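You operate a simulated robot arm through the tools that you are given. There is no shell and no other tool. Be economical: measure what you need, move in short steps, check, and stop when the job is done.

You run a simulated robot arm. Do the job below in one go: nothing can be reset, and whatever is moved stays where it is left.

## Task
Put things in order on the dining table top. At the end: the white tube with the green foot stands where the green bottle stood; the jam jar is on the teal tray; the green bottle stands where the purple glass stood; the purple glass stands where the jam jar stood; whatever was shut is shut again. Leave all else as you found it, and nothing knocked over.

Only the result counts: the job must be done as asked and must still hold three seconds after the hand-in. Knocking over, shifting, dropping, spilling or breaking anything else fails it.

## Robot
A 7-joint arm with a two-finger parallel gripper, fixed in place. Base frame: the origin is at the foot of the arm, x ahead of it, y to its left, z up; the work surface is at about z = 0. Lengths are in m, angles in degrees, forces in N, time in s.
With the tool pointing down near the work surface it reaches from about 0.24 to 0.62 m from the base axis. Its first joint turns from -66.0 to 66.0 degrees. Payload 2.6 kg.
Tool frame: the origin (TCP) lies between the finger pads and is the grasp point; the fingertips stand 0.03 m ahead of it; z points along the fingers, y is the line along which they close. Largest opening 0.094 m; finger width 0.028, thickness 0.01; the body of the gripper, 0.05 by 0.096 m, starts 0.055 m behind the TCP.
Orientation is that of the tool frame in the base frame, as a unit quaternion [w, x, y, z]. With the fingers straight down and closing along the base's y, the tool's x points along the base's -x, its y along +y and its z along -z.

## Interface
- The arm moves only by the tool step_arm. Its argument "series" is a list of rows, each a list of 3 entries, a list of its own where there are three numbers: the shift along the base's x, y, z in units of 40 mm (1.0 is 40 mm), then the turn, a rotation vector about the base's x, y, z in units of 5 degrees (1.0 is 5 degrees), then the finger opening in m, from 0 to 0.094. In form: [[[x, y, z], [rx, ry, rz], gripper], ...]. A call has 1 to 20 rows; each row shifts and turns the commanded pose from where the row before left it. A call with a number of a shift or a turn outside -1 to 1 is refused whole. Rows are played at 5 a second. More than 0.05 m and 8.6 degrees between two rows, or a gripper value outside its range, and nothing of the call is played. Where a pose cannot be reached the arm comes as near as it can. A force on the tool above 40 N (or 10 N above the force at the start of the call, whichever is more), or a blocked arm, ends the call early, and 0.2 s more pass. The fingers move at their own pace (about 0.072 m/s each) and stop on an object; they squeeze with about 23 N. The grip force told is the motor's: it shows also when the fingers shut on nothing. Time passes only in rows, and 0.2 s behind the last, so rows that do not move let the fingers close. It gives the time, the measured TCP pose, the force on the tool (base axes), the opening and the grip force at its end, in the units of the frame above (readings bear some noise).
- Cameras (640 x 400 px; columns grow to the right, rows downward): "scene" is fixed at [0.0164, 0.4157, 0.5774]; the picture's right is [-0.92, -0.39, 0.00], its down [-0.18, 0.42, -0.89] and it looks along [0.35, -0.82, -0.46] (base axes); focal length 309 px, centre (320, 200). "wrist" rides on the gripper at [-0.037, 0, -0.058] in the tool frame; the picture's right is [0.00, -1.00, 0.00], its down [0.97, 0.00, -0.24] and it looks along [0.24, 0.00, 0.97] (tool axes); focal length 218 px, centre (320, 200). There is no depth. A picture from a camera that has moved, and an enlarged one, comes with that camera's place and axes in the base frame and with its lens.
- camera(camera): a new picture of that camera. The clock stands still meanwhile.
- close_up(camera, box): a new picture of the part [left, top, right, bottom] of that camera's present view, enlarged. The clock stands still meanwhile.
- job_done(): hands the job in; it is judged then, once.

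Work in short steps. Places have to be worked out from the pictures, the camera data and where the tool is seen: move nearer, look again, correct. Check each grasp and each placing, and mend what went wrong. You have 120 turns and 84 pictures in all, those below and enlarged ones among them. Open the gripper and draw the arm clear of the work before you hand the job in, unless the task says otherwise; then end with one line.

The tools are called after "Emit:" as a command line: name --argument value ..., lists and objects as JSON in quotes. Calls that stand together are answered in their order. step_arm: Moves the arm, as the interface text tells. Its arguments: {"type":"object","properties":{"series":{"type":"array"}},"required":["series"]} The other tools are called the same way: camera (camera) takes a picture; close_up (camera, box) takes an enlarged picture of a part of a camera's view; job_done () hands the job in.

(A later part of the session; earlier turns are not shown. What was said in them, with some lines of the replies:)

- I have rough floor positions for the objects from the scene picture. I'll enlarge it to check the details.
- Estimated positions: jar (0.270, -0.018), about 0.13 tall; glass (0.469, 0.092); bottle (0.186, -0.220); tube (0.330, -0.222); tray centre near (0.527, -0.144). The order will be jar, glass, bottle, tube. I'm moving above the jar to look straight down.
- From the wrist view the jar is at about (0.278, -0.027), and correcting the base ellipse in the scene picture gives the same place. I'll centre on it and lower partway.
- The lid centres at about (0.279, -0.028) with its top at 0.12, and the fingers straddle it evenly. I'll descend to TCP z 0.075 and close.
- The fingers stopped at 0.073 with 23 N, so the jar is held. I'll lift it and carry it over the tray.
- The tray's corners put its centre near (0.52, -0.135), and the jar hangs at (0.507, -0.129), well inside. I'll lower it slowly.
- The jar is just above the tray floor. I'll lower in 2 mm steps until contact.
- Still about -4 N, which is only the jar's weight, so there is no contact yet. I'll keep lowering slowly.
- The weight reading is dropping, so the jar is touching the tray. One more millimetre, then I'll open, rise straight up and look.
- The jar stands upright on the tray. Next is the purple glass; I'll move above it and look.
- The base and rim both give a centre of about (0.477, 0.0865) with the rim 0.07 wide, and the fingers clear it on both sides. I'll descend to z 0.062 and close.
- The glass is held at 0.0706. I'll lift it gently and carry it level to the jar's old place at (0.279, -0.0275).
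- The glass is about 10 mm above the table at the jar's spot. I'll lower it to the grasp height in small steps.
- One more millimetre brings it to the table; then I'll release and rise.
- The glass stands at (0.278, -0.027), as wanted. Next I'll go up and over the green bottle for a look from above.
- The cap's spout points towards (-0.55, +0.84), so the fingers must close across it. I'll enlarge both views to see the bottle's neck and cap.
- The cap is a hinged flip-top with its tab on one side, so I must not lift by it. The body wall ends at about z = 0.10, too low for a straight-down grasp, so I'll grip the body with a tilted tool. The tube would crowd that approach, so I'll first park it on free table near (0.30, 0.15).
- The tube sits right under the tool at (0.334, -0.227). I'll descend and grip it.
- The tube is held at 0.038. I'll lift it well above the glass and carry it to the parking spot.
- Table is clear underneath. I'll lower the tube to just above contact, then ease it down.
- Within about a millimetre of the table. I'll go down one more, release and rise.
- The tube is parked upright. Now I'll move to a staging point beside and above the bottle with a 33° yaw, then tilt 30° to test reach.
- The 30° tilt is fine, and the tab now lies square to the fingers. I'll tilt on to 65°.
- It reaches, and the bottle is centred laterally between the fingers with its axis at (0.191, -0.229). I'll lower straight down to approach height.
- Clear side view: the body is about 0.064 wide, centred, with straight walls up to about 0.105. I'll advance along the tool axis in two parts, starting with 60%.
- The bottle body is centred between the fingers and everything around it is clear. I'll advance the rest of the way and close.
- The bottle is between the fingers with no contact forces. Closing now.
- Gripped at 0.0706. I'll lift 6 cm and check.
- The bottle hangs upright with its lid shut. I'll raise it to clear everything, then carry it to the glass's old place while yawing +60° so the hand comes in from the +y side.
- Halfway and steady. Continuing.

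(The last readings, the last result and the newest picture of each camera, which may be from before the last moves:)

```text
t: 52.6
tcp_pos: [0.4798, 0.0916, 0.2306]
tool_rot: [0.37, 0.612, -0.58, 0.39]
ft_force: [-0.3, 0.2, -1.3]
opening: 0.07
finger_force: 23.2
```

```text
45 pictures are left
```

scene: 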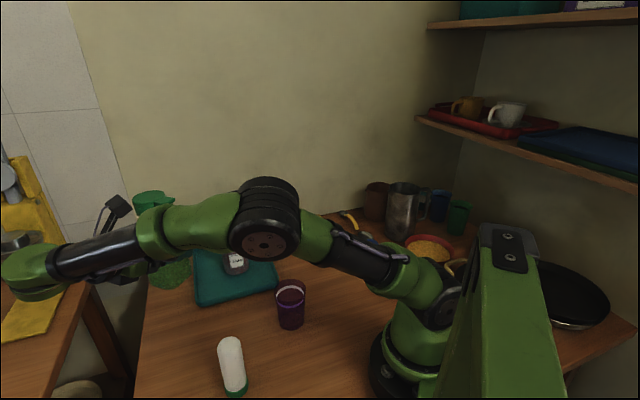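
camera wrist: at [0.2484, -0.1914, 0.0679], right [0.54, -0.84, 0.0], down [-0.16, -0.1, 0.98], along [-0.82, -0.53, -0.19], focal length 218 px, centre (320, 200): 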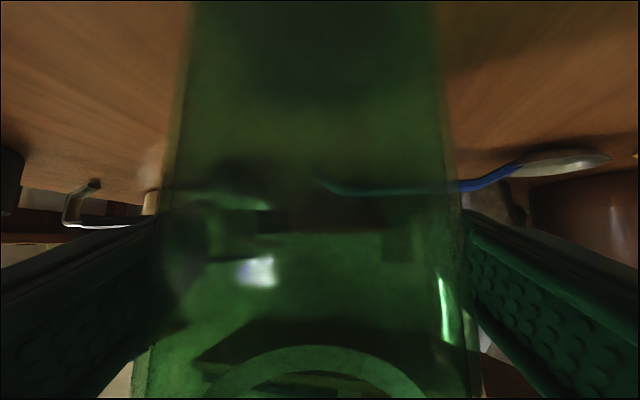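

Orientation is as expected; the position reads (0.480, 0.092), a few mm off. I'll let it settle and look from the wrist.

Emit:
step_arm --series '[[[0, 0, 0], [0, 0, 0], 0.05], [[0, 0, 0], [0, 0, 0], 0.05]]'

Emit:
camera --camera "wrist"

```text
t: 53.2
tcp_pos: [0.4786, 0.0906, 0.2303]
tool_rot: [0.37, 0.612, -0.58, 0.391]
ft_force: [0.3, -0.2, -1.7]
opening: 0.0704
finger_force: 22.9
```

```text
44 pictures are left
camera wrist: at [0.4745, 0.1593, 0.222], right [1.0, 0.05, 0.0], down [0.01, -0.19, 0.98], along [0.05, -0.98, -0.19], focal length 218 px, centre (320, 200)
```

wrist: 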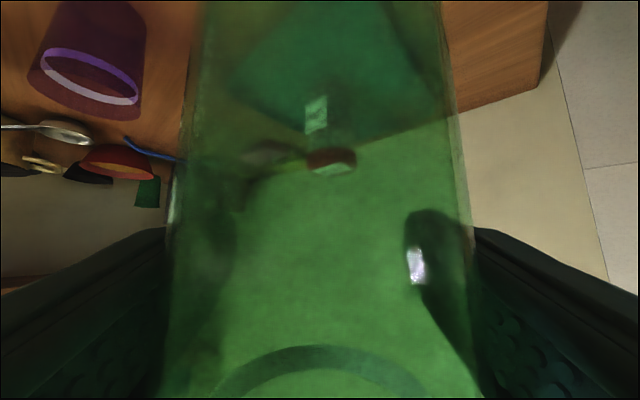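

The pose is within a few mm and level. I'll lower most of the way, then correct y.

Emit:
step_arm --series '[[[0, -0.05, -0.5], [0, 0, 0], 0.05], [[0, 0, -0.7], [0, 0, 0], 0.05], [[0, 0, -0.7], [0, 0, 0], 0.05], [[0, 0, -0.7], [0, 0, 0], 0.05], [[0, 0, -0.6], [0, 0, 0], 0.05], [[0, 0, -0.3], [0, 0, 0], 0.05], [[0, 0, 0], [0, 0, 0], 0.05], [[0, 0, 0], [0, 0, 0], 0.05]]'

Emit:
camera --camera "scene"

Emit:
camera --camera "wrist"

```text
t: 55.0
tcp_pos: [0.4779, 0.086, 0.091]
tool_rot: [0.371, 0.611, -0.58, 0.391]
ft_force: [-0.1, 0.9, -2.1]
opening: 0.0699
finger_force: 22.7
```

```text
43 pictures are left
```

scene: 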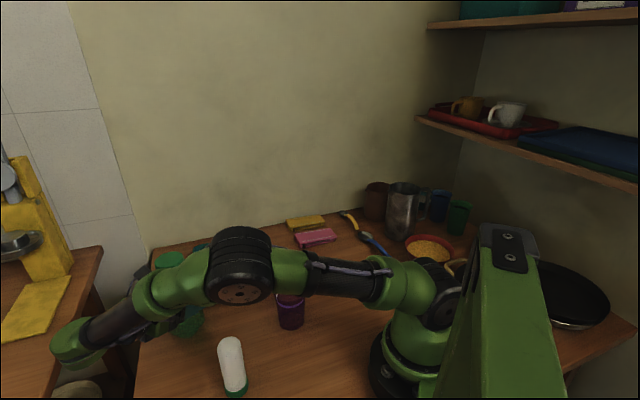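

```text
42 pictures are left
camera wrist: at [0.4742, 0.1551, 0.0833], right [1.0, 0.05, 0.0], down [0.01, -0.19, 0.98], along [0.05, -0.98, -0.19], focal length 218 px, centre (320, 200)
```

wrist: 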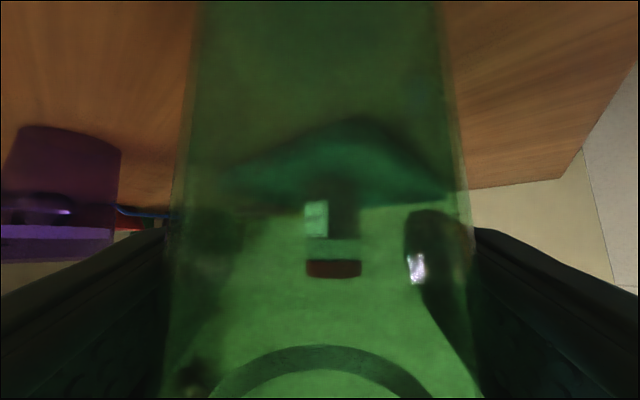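

The position is now (0.478, 0.086), the bottle is about 15 mm up, and the arm links stay above the tube and the glass. I'll ease it down.

Emit:
step_arm --series '[[[0, 0, -0.15], [0, 0, 0], 0.05], [[0, 0, -0.1], [0, 0, 0], 0.05], [[0, 0, -0.06], [0, 0, 0], 0.05], [[0, 0, 0], [0, 0, 0], 0.05], [[0, 0, 0], [0, 0, 0], 0.05]]'

```text
t: 56.2
tcp_pos: [0.4772, 0.0869, 0.0787]
tool_rot: [0.37, 0.611, -0.58, 0.391]
ft_force: [-0.1, -0.6, -0.8]
opening: 0.07
finger_force: 23.5
```

Emit:
step_arm --series '[[[0, 0, -0.04], [0, 0, 0], 0.05], [[0, 0, -0.03], [0, 0, 0], 0.05], [[0, 0, 0], [0, 0, 0], 0.05]]'

```text
t: 57.0
tcp_pos: [0.4782, 0.0871, 0.0764]
tool_rot: [0.37, 0.612, -0.58, 0.391]
ft_force: [0.1, 0.0, -1.2]
opening: 0.0701
finger_force: 22.8
```

Emit:
step_arm --series '[[[0, 0, -0.03], [0, 0, 0], 0.05], [[0, 0, 0], [0, 0, 0], 0.05]]'

Emit:
close_up --camera "scene" --box '[120, 230, 260, 350]'

```text
t: 57.6
tcp_pos: [0.4764, 0.0868, 0.0758]
tool_rot: [0.37, 0.611, -0.581, 0.391]
ft_force: [-0.6, 0.3, 3.2]
opening: 0.0697
finger_force: 23.1
```

```text
3.33 times, centred on (190, 290) of scene
camera zoom: at [0.0164, 0.4157, 0.5774], right [-0.92, -0.39, 0.0], down [-0.18, 0.42, -0.89], along [0.35, -0.82, -0.46], focal length 1029 px, centre (753, -100)
```

zoom: 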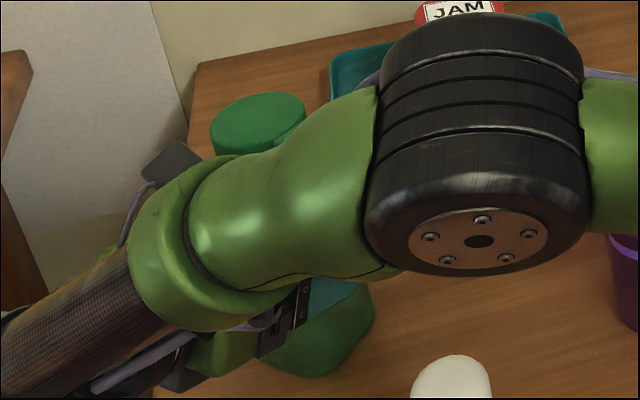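

Upward force of 3 N means the bottle stands on the table. I'll release, then back straight out along the tool axis a short way.

Emit:
step_arm --series '[[[0, 0, 0], [0, 0, 0], 0.094], [[0, 0, 0], [0, 0, 0], 0.094], [[0, 0, 0], [0, 0, 0], 0.094], [[-0.02, 0.3, 0.14], [0, 0, 0], 0.094], [[-0.025, 0.45, 0.21], [0, 0, 0], 0.094], [[0, 0, 0], [0, 0, 0], 0.094]]'

Emit:
camera --camera "wrist"

```text
t: 59.0
tcp_pos: [0.4744, 0.1175, 0.089]
tool_rot: [0.37, 0.612, -0.58, 0.39]
ft_force: [-0.1, -0.4, 0.4]
opening: 0.0941
finger_force: 0.1
```

```text
40 pictures are left
camera wrist: at [0.4716, 0.1852, 0.0808], right [1.0, 0.05, 0.0], down [0.01, -0.19, 0.98], along [0.05, -0.98, -0.19], focal length 218 px, centre (320, 200)
```

wrist: 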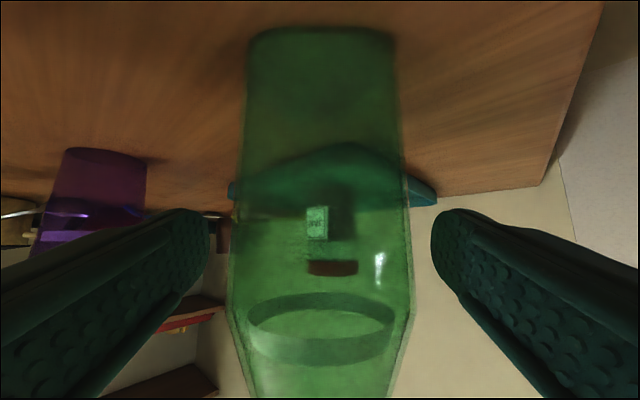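

The bottle stands upright and free. I'll keep backing out.

Emit:
step_arm --series '[[[-0.025, 0.45, 0.21], [0, 0, 0], 0.094], [[-0.025, 0.45, 0.21], [0, 0, 0], 0.094], [[-0.025, 0.45, 0.21], [0, 0, 0], 0.094], [[-0.025, 0.3, 0.21], [0, 0, 0], 0.094], [[0, 0, 0], [0, 0, 0], 0.094]]'

Emit:
camera --camera "scene"

Emit:
camera --camera "wrist"

```text
t: 60.2
tcp_pos: [0.4704, 0.1852, 0.1217]
tool_rot: [0.371, 0.611, -0.58, 0.39]
ft_force: [0.3, -0.2, -0.5]
opening: 0.0939
finger_force: 0.0
```

```text
39 pictures are left
```

scene: 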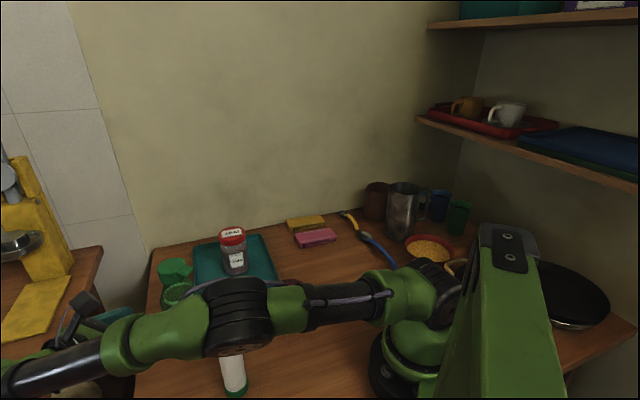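

```text
38 pictures are left
camera wrist: at [0.4673, 0.2524, 0.1133], right [1.0, 0.05, 0.0], down [0.01, -0.19, 0.98], along [0.05, -0.98, -0.19], focal length 218 px, centre (320, 200)
```

wrist: 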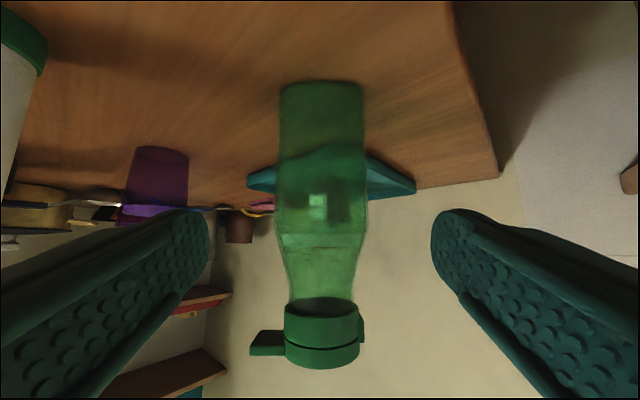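

The bottle stands upright with its lid shut where the glass was. I'll raise the hand straight up.

Emit:
step_arm --series '[[[0, 0, 0.5], [0, 0, 0], 0.094], [[0, 0, 0.9], [0, 0, 0], 0.094], [[0, 0, 0.9], [0, 0, 0], 0.094], [[0, 0, 0.9], [0, 0, 0], 0.094], [[0, 0, 0.9], [0, 0, 0], 0.094], [[0, 0, 0.5], [0, 0, 0], 0.094], [[0, 0, 0], [0, 0, 0], 0.094]]'

Emit:
camera --camera "scene"

```text
t: 61.8
tcp_pos: [0.4685, 0.1805, 0.3092]
tool_rot: [0.37, 0.612, -0.579, 0.391]
ft_force: [0.2, 0.4, -0.3]
opening: 0.0939
finger_force: 0.0
```

```text
37 pictures are left
```

scene: 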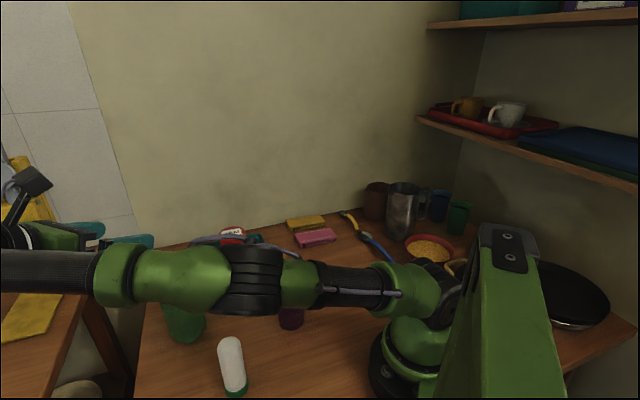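

All clear. I'll un-tilt the tool to point straight down while moving toward the parked tube.

Emit:
step_arm --series '[[[0, 0, 0], [0.9986, 0.052, 0], 0.094], [[0, 0, 0], [0.9986, 0.052, 0], 0.094], [[0, 0, 0], [0.9986, 0.052, 0], 0.094], [[0, 0, 0], [0.9986, 0.052, 0], 0.094], [[0, 0, 0], [0.9986, 0.052, 0], 0.094], [[0, 0, 0], [0.9986, 0.052, 0], 0.094], [[0, 0, 0], [0.9986, 0.052, 0], 0.094], [[0, 0, 0], [0.9986, 0.052, 0], 0.094], [[0, 0, 0], [0.9986, 0.052, 0], 0.094], [[0, 0, 0], [0.9986, 0.052, 0], 0.094], [[0, 0, 0], [0.9986, 0.052, 0], 0.094], [[0, 0, 0], [0.9986, 0.052, 0], 0.094], [[0, 0, 0], [0.9986, 0.052, 0], 0.094], [[0, 0, 0], [0, 0, 0], 0.094]]'

Emit:
camera --camera "scene"

```text
t: 64.8
tcp_pos: [0.4725, 0.1827, 0.3075]
tool_rot: [0.001, 0.726, -0.688, 0.001]
ft_force: [0.8, 0.2, -0.2]
opening: 0.0939
finger_force: 0.2
```

```text
36 pictures are left
```

scene: 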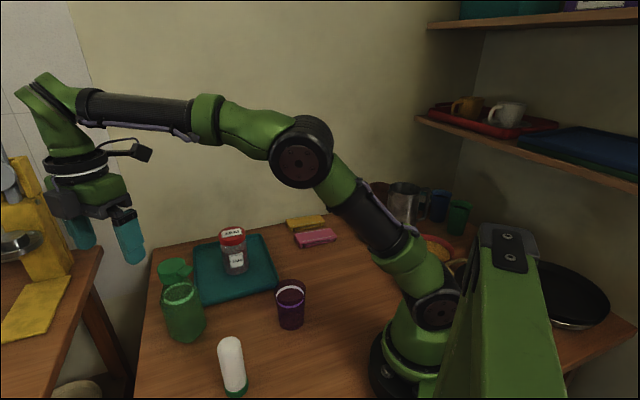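

Tool is vertical again. I'll move above the tube while yawing back 93°.

Emit:
step_arm --series '[[[-0.226, -0.042, 0], [0, 0, -0.979], 0.08], [[-0.226, -0.042, 0], [0, 0, -0.979], 0.08], [[-0.226, -0.042, 0], [0, 0, -0.979], 0.08], [[-0.226, -0.042, 0], [0, 0, -0.979], 0.08], [[-0.226, -0.042, 0], [0, 0, -0.979], 0.08], [[-0.226, -0.042, 0], [0, 0, -0.979], 0.08], [[-0.226, -0.042, 0], [0, 0, -0.979], 0.08], [[-0.226, -0.042, 0], [0, 0, -0.979], 0.08], [[-0.226, -0.042, 0], [0, 0, -0.979], 0.08], [[-0.226, -0.042, 0], [0, 0, -0.979], 0.08], [[-0.226, -0.042, 0], [0, 0, -0.979], 0.08], [[-0.226, -0.042, 0], [0, 0, -0.979], 0.08], [[-0.226, -0.042, 0], [0, 0, -0.979], 0.08], [[-0.226, -0.042, 0], [0, 0, -0.979], 0.08], [[-0.226, -0.042, 0], [0, 0, -0.979], 0.08], [[-0.226, -0.042, 0], [0, 0, -0.979], 0.08], [[-0.226, -0.042, 0], [0, 0, -0.979], 0.08], [[-0.226, -0.042, 0], [0, 0, -0.979], 0.08], [[-0.226, -0.042, 0], [0, 0, -0.979], 0.08], [[0, 0, 0], [0, 0, 0], 0.08]]'

Emit:
camera --camera "wrist"

```text
t: 69.0
tcp_pos: [0.3001, 0.149, 0.3073]
tool_rot: [-0.003, 0.0, 1.0, -0.002]
ft_force: [-0.4, 0.2, 0.4]
opening: 0.0797
finger_force: 0.0
```

```text
35 pictures are left
camera wrist: at [0.337, 0.1496, 0.3666], right [0.0, -1.0, 0.0], down [-0.97, 0.0, 0.24], along [-0.24, 0.0, -0.97], focal length 218 px, centre (320, 200)
```

wrist: 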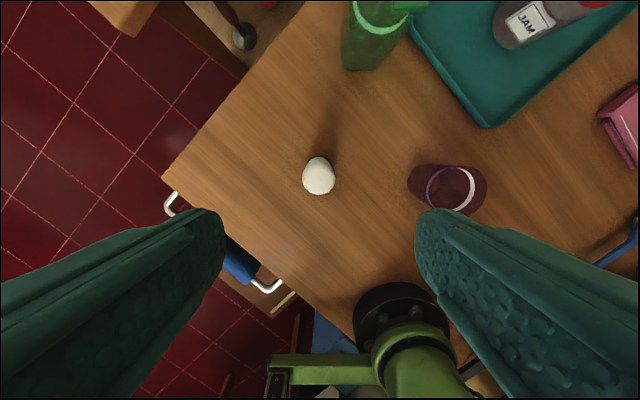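

The tube is right under the tool. I'll descend and grip it at the same height as before.

Emit:
step_arm --series '[[[0.03, 0.02, -0.9], [0, 0, 0], 0.08], [[0, 0, -0.9], [0, 0, 0], 0.08], [[0, 0, -0.9], [0, 0, 0], 0.08], [[0, 0, -0.9], [0, 0, 0], 0.08], [[0, 0, -0.8], [0, 0, 0], 0.08], [[0, 0, -0.8], [0, 0, 0], 0.08], [[0, 0, -0.6], [0, 0, 0], 0.08], [[0, 0, 0], [0, 0, 0], 0.08], [[0, 0, 0], [0, 0, 0], 0.02], [[0, 0, 0], [0, 0, 0], 0.02], [[0, 0, 0], [0, 0, 0], 0.02], [[0, 0, 0], [0, 0, 0], 0.02]]'

```text
t: 71.6
tcp_pos: [0.2998, 0.1497, 0.076]
tool_rot: [-0.002, -0.001, 1.0, -0.001]
ft_force: [0.3, 0.3, -0.6]
opening: 0.038
finger_force: 22.9
```

The tube is held. I'll lift it high, carry it past the glass and in over the bottle's old place at (0.1905, -0.228).

Emit:
step_arm --series '[[[0, 0, 0.4], [0, 0, 0], 0.02], [[0, 0, 0.9], [0, 0, 0], 0.02], [[0, 0, 0.9], [0, 0, 0], 0.02], [[0, 0, 0.9], [0, 0, 0], 0.02], [[0, 0, 0.65], [0, 0, 0], 0.02], [[0, -0.9, 0], [0, 0, 0], 0.02], [[0, -0.9, 0], [0, 0, 0], 0.02], [[0, -0.9, 0], [0, 0, 0], 0.02], [[0, -0.9, 0], [0, 0, 0], 0.02], [[0, -0.9, 0], [0, 0, 0], 0.02], [[0, -0.9, 0], [0, 0, 0], 0.02], [[0, -0.9, 0], [0, 0, 0], 0.02], [[-0.684, -0.7875, 0], [0, 0, 0], 0.02], [[-0.684, -0.7875, 0], [0, 0, 0], 0.02], [[-0.684, -0.7875, 0], [0, 0, 0], 0.02], [[-0.684, -0.7875, 0], [0, 0, 0], 0.02], [[0, 0, 0], [0, 0, 0], 0.02], [[0, 0, 0], [0, 0, 0], 0.02]]'

Emit:
camera --camera "scene"

Emit:
camera --camera "wrist"

```text
t: 75.4
tcp_pos: [0.1922, -0.2268, 0.2241]
tool_rot: [-0.002, -0.001, 1.0, -0.001]
ft_force: [-0.2, 0.8, -1.6]
opening: 0.0379
finger_force: 22.8
```

```text
34 pictures are left
```

scene: 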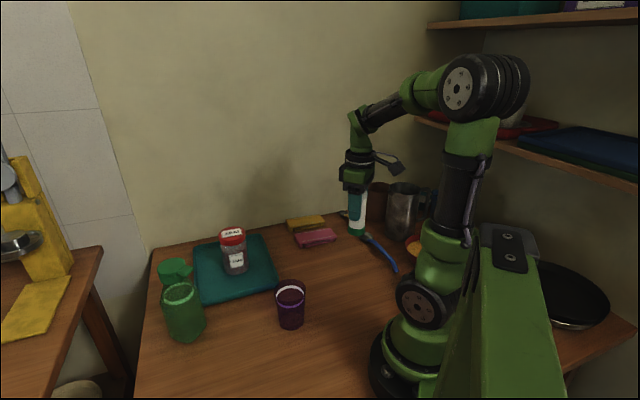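

```text
33 pictures are left
camera wrist: at [0.2296, -0.2266, 0.2837], right [0.0, -1.0, 0.0], down [-0.97, 0.0, 0.24], along [-0.24, 0.0, -0.97], focal length 218 px, centre (320, 200)
```

wrist: 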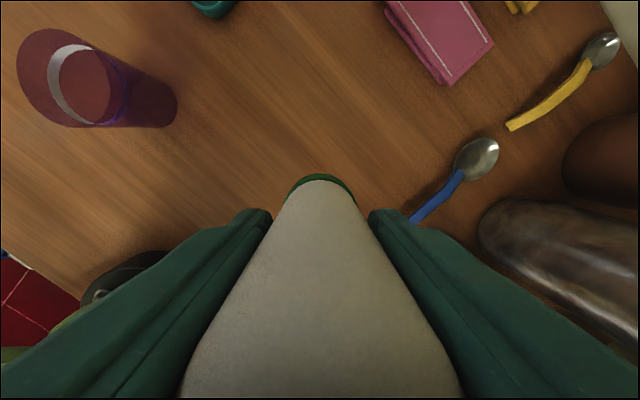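

At (0.192, -0.227), with the spot below clear. Lowering.

Emit:
step_arm --series '[[[-0.02, -0.02, -0.8], [0, 0, 0], 0.02], [[0, 0, -0.8], [0, 0, 0], 0.02], [[0, 0, -0.8], [0, 0, 0], 0.02], [[0, 0, -0.7], [0, 0, 0], 0.02], [[0, 0, -0.4], [0, 0, 0], 0.02], [[0, 0, -0.1], [0, 0, 0], 0.02], [[0, 0, 0], [0, 0, 0], 0.02]]'

```text
t: 77.0
tcp_pos: [0.1925, -0.229, 0.0813]
tool_rot: [-0.002, -0.001, 1.0, -0.001]
ft_force: [0.0, 0.7, -0.6]
opening: 0.0381
finger_force: 23.0
```

Emit:
step_arm --series '[[[0, 0, -0.06], [0, 0, 0], 0.02], [[0, 0, -0.04], [0, 0, 0], 0.02], [[0, 0, 0], [0, 0, 0], 0.02]]'

```text
t: 77.8
tcp_pos: [0.1924, -0.2279, 0.0774]
tool_rot: [-0.001, -0.001, 1.0, -0.001]
ft_force: [-0.1, -0.6, -2.0]
opening: 0.0378
finger_force: 23.2
```

Emit:
step_arm --series '[[[0, 0, -0.035], [0, 0, 0], 0.02], [[0, 0, 0], [0, 0, 0], 0.02]]'

```text
t: 78.4
tcp_pos: [0.1914, -0.2282, 0.0759]
tool_rot: [0.0, -0.002, 1.0, -0.001]
ft_force: [-0.3, -0.5, -1.3]
opening: 0.038
finger_force: 22.9
```

Nearly at the grasp height. One more millimetre to touch down.

Emit:
step_arm --series '[[[0, 0, -0.025], [0, 0, 0], 0.02], [[0, 0, 0], [0, 0, 0], 0.02]]'

Emit:
close_up --camera "scene" --box '[310, 190, 410, 290]'

```text
t: 79.0
tcp_pos: [0.1916, -0.2286, 0.0743]
tool_rot: [-0.001, -0.001, 1.0, -0.001]
ft_force: [-5.3, 2.9, 17.8]
opening: 0.0378
finger_force: 23.6
```

```text
4.00 times, centred on (360, 240) of scene
camera zoom: at [0.0163, 0.4158, 0.5774], right [-0.92, -0.39, 0.0], down [-0.18, 0.42, -0.89], along [0.35, -0.82, -0.46], focal length 1235 px, centre (160, 40)
```

zoom: 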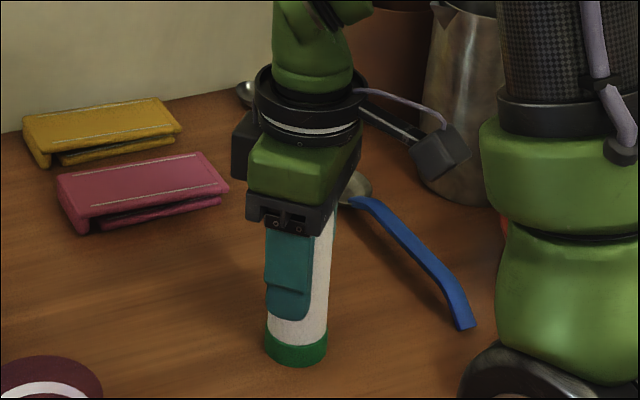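

The tube is firmly on the table. I'll ease up half a millimetre, open, and rise.

Emit:
step_arm --series '[[[0, 0, 0.02], [0, 0, 0], 0.02], [[0, 0, 0], [0, 0, 0], 0.02], [[0, 0, 0], [0, 0, 0], 0.08], [[0, 0, 0], [0, 0, 0], 0.08], [[0, 0, 0], [0, 0, 0], 0.08], [[0, 0, 0.4], [0, 0, 0], 0.08], [[0, 0, 0.9], [0, 0, 0], 0.08], [[0, 0, 0.9], [0, 0, 0], 0.08], [[0, 0, 0.9], [0, 0, 0], 0.08], [[0, 0, 0.9], [0, 0, 0], 0.08], [[0, 0, 0.9], [0, 0, 0], 0.08], [[0, 0, 0.9], [0, 0, 0], 0.08], [[0.6, 0.2, 0], [0, 0, 0], 0.08], [[0.8, 0.2, 0], [0, 0, 0], 0.08], [[0.8, 0.2, 0], [0, 0, 0], 0.08], [[0.8, 0.2, 0], [0, 0, 0], 0.08], [[0, 0, 0], [0, 0, 0], 0.08]]'

Emit:
camera --camera "scene"

Emit:
camera --camera "wrist"

```text
t: 82.6
tcp_pos: [0.3122, -0.1974, 0.3084]
tool_rot: [-0.001, -0.002, 1.0, 0.0]
ft_force: [0.6, -0.8, -0.6]
opening: 0.0799
finger_force: 0.1
```

```text
31 pictures are left
```

scene: 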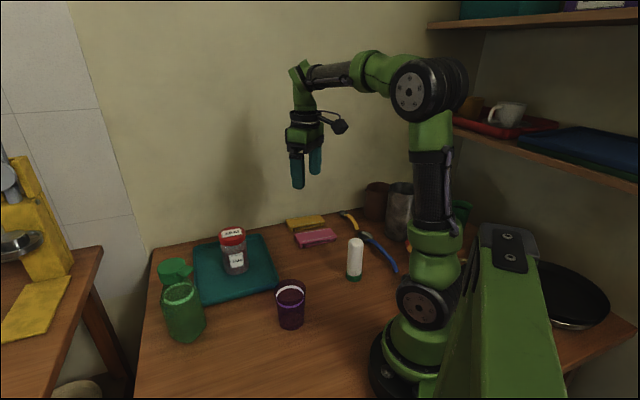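

```text
30 pictures are left
camera wrist: at [0.3495, -0.196, 0.3676], right [0.0, -1.0, 0.0], down [-0.97, 0.0, 0.24], along [-0.24, 0.0, -0.97], focal length 218 px, centre (320, 200)
```

wrist: 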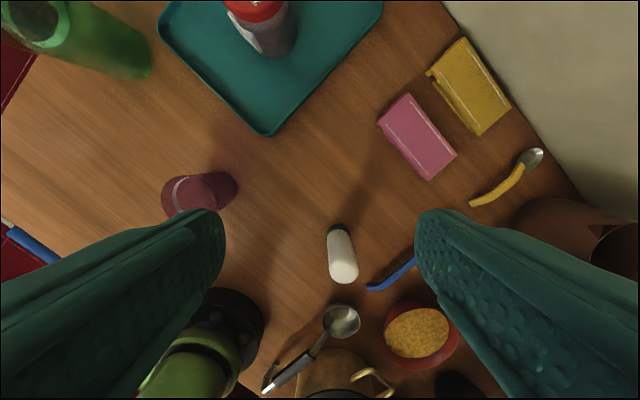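

All four items stand in their new places, the lids are shut, the gripper is open and the arm is clear. Handing in.

Emit:
job_done

```text
The job is handed in.
```

The jam jar is on the teal tray, the purple glass is where the jar stood, the green bottle (lid shut) is where the glass stood, and the white tube is where the bottle stood; nothing was knocked over in the last pictures, and the job is handed in.
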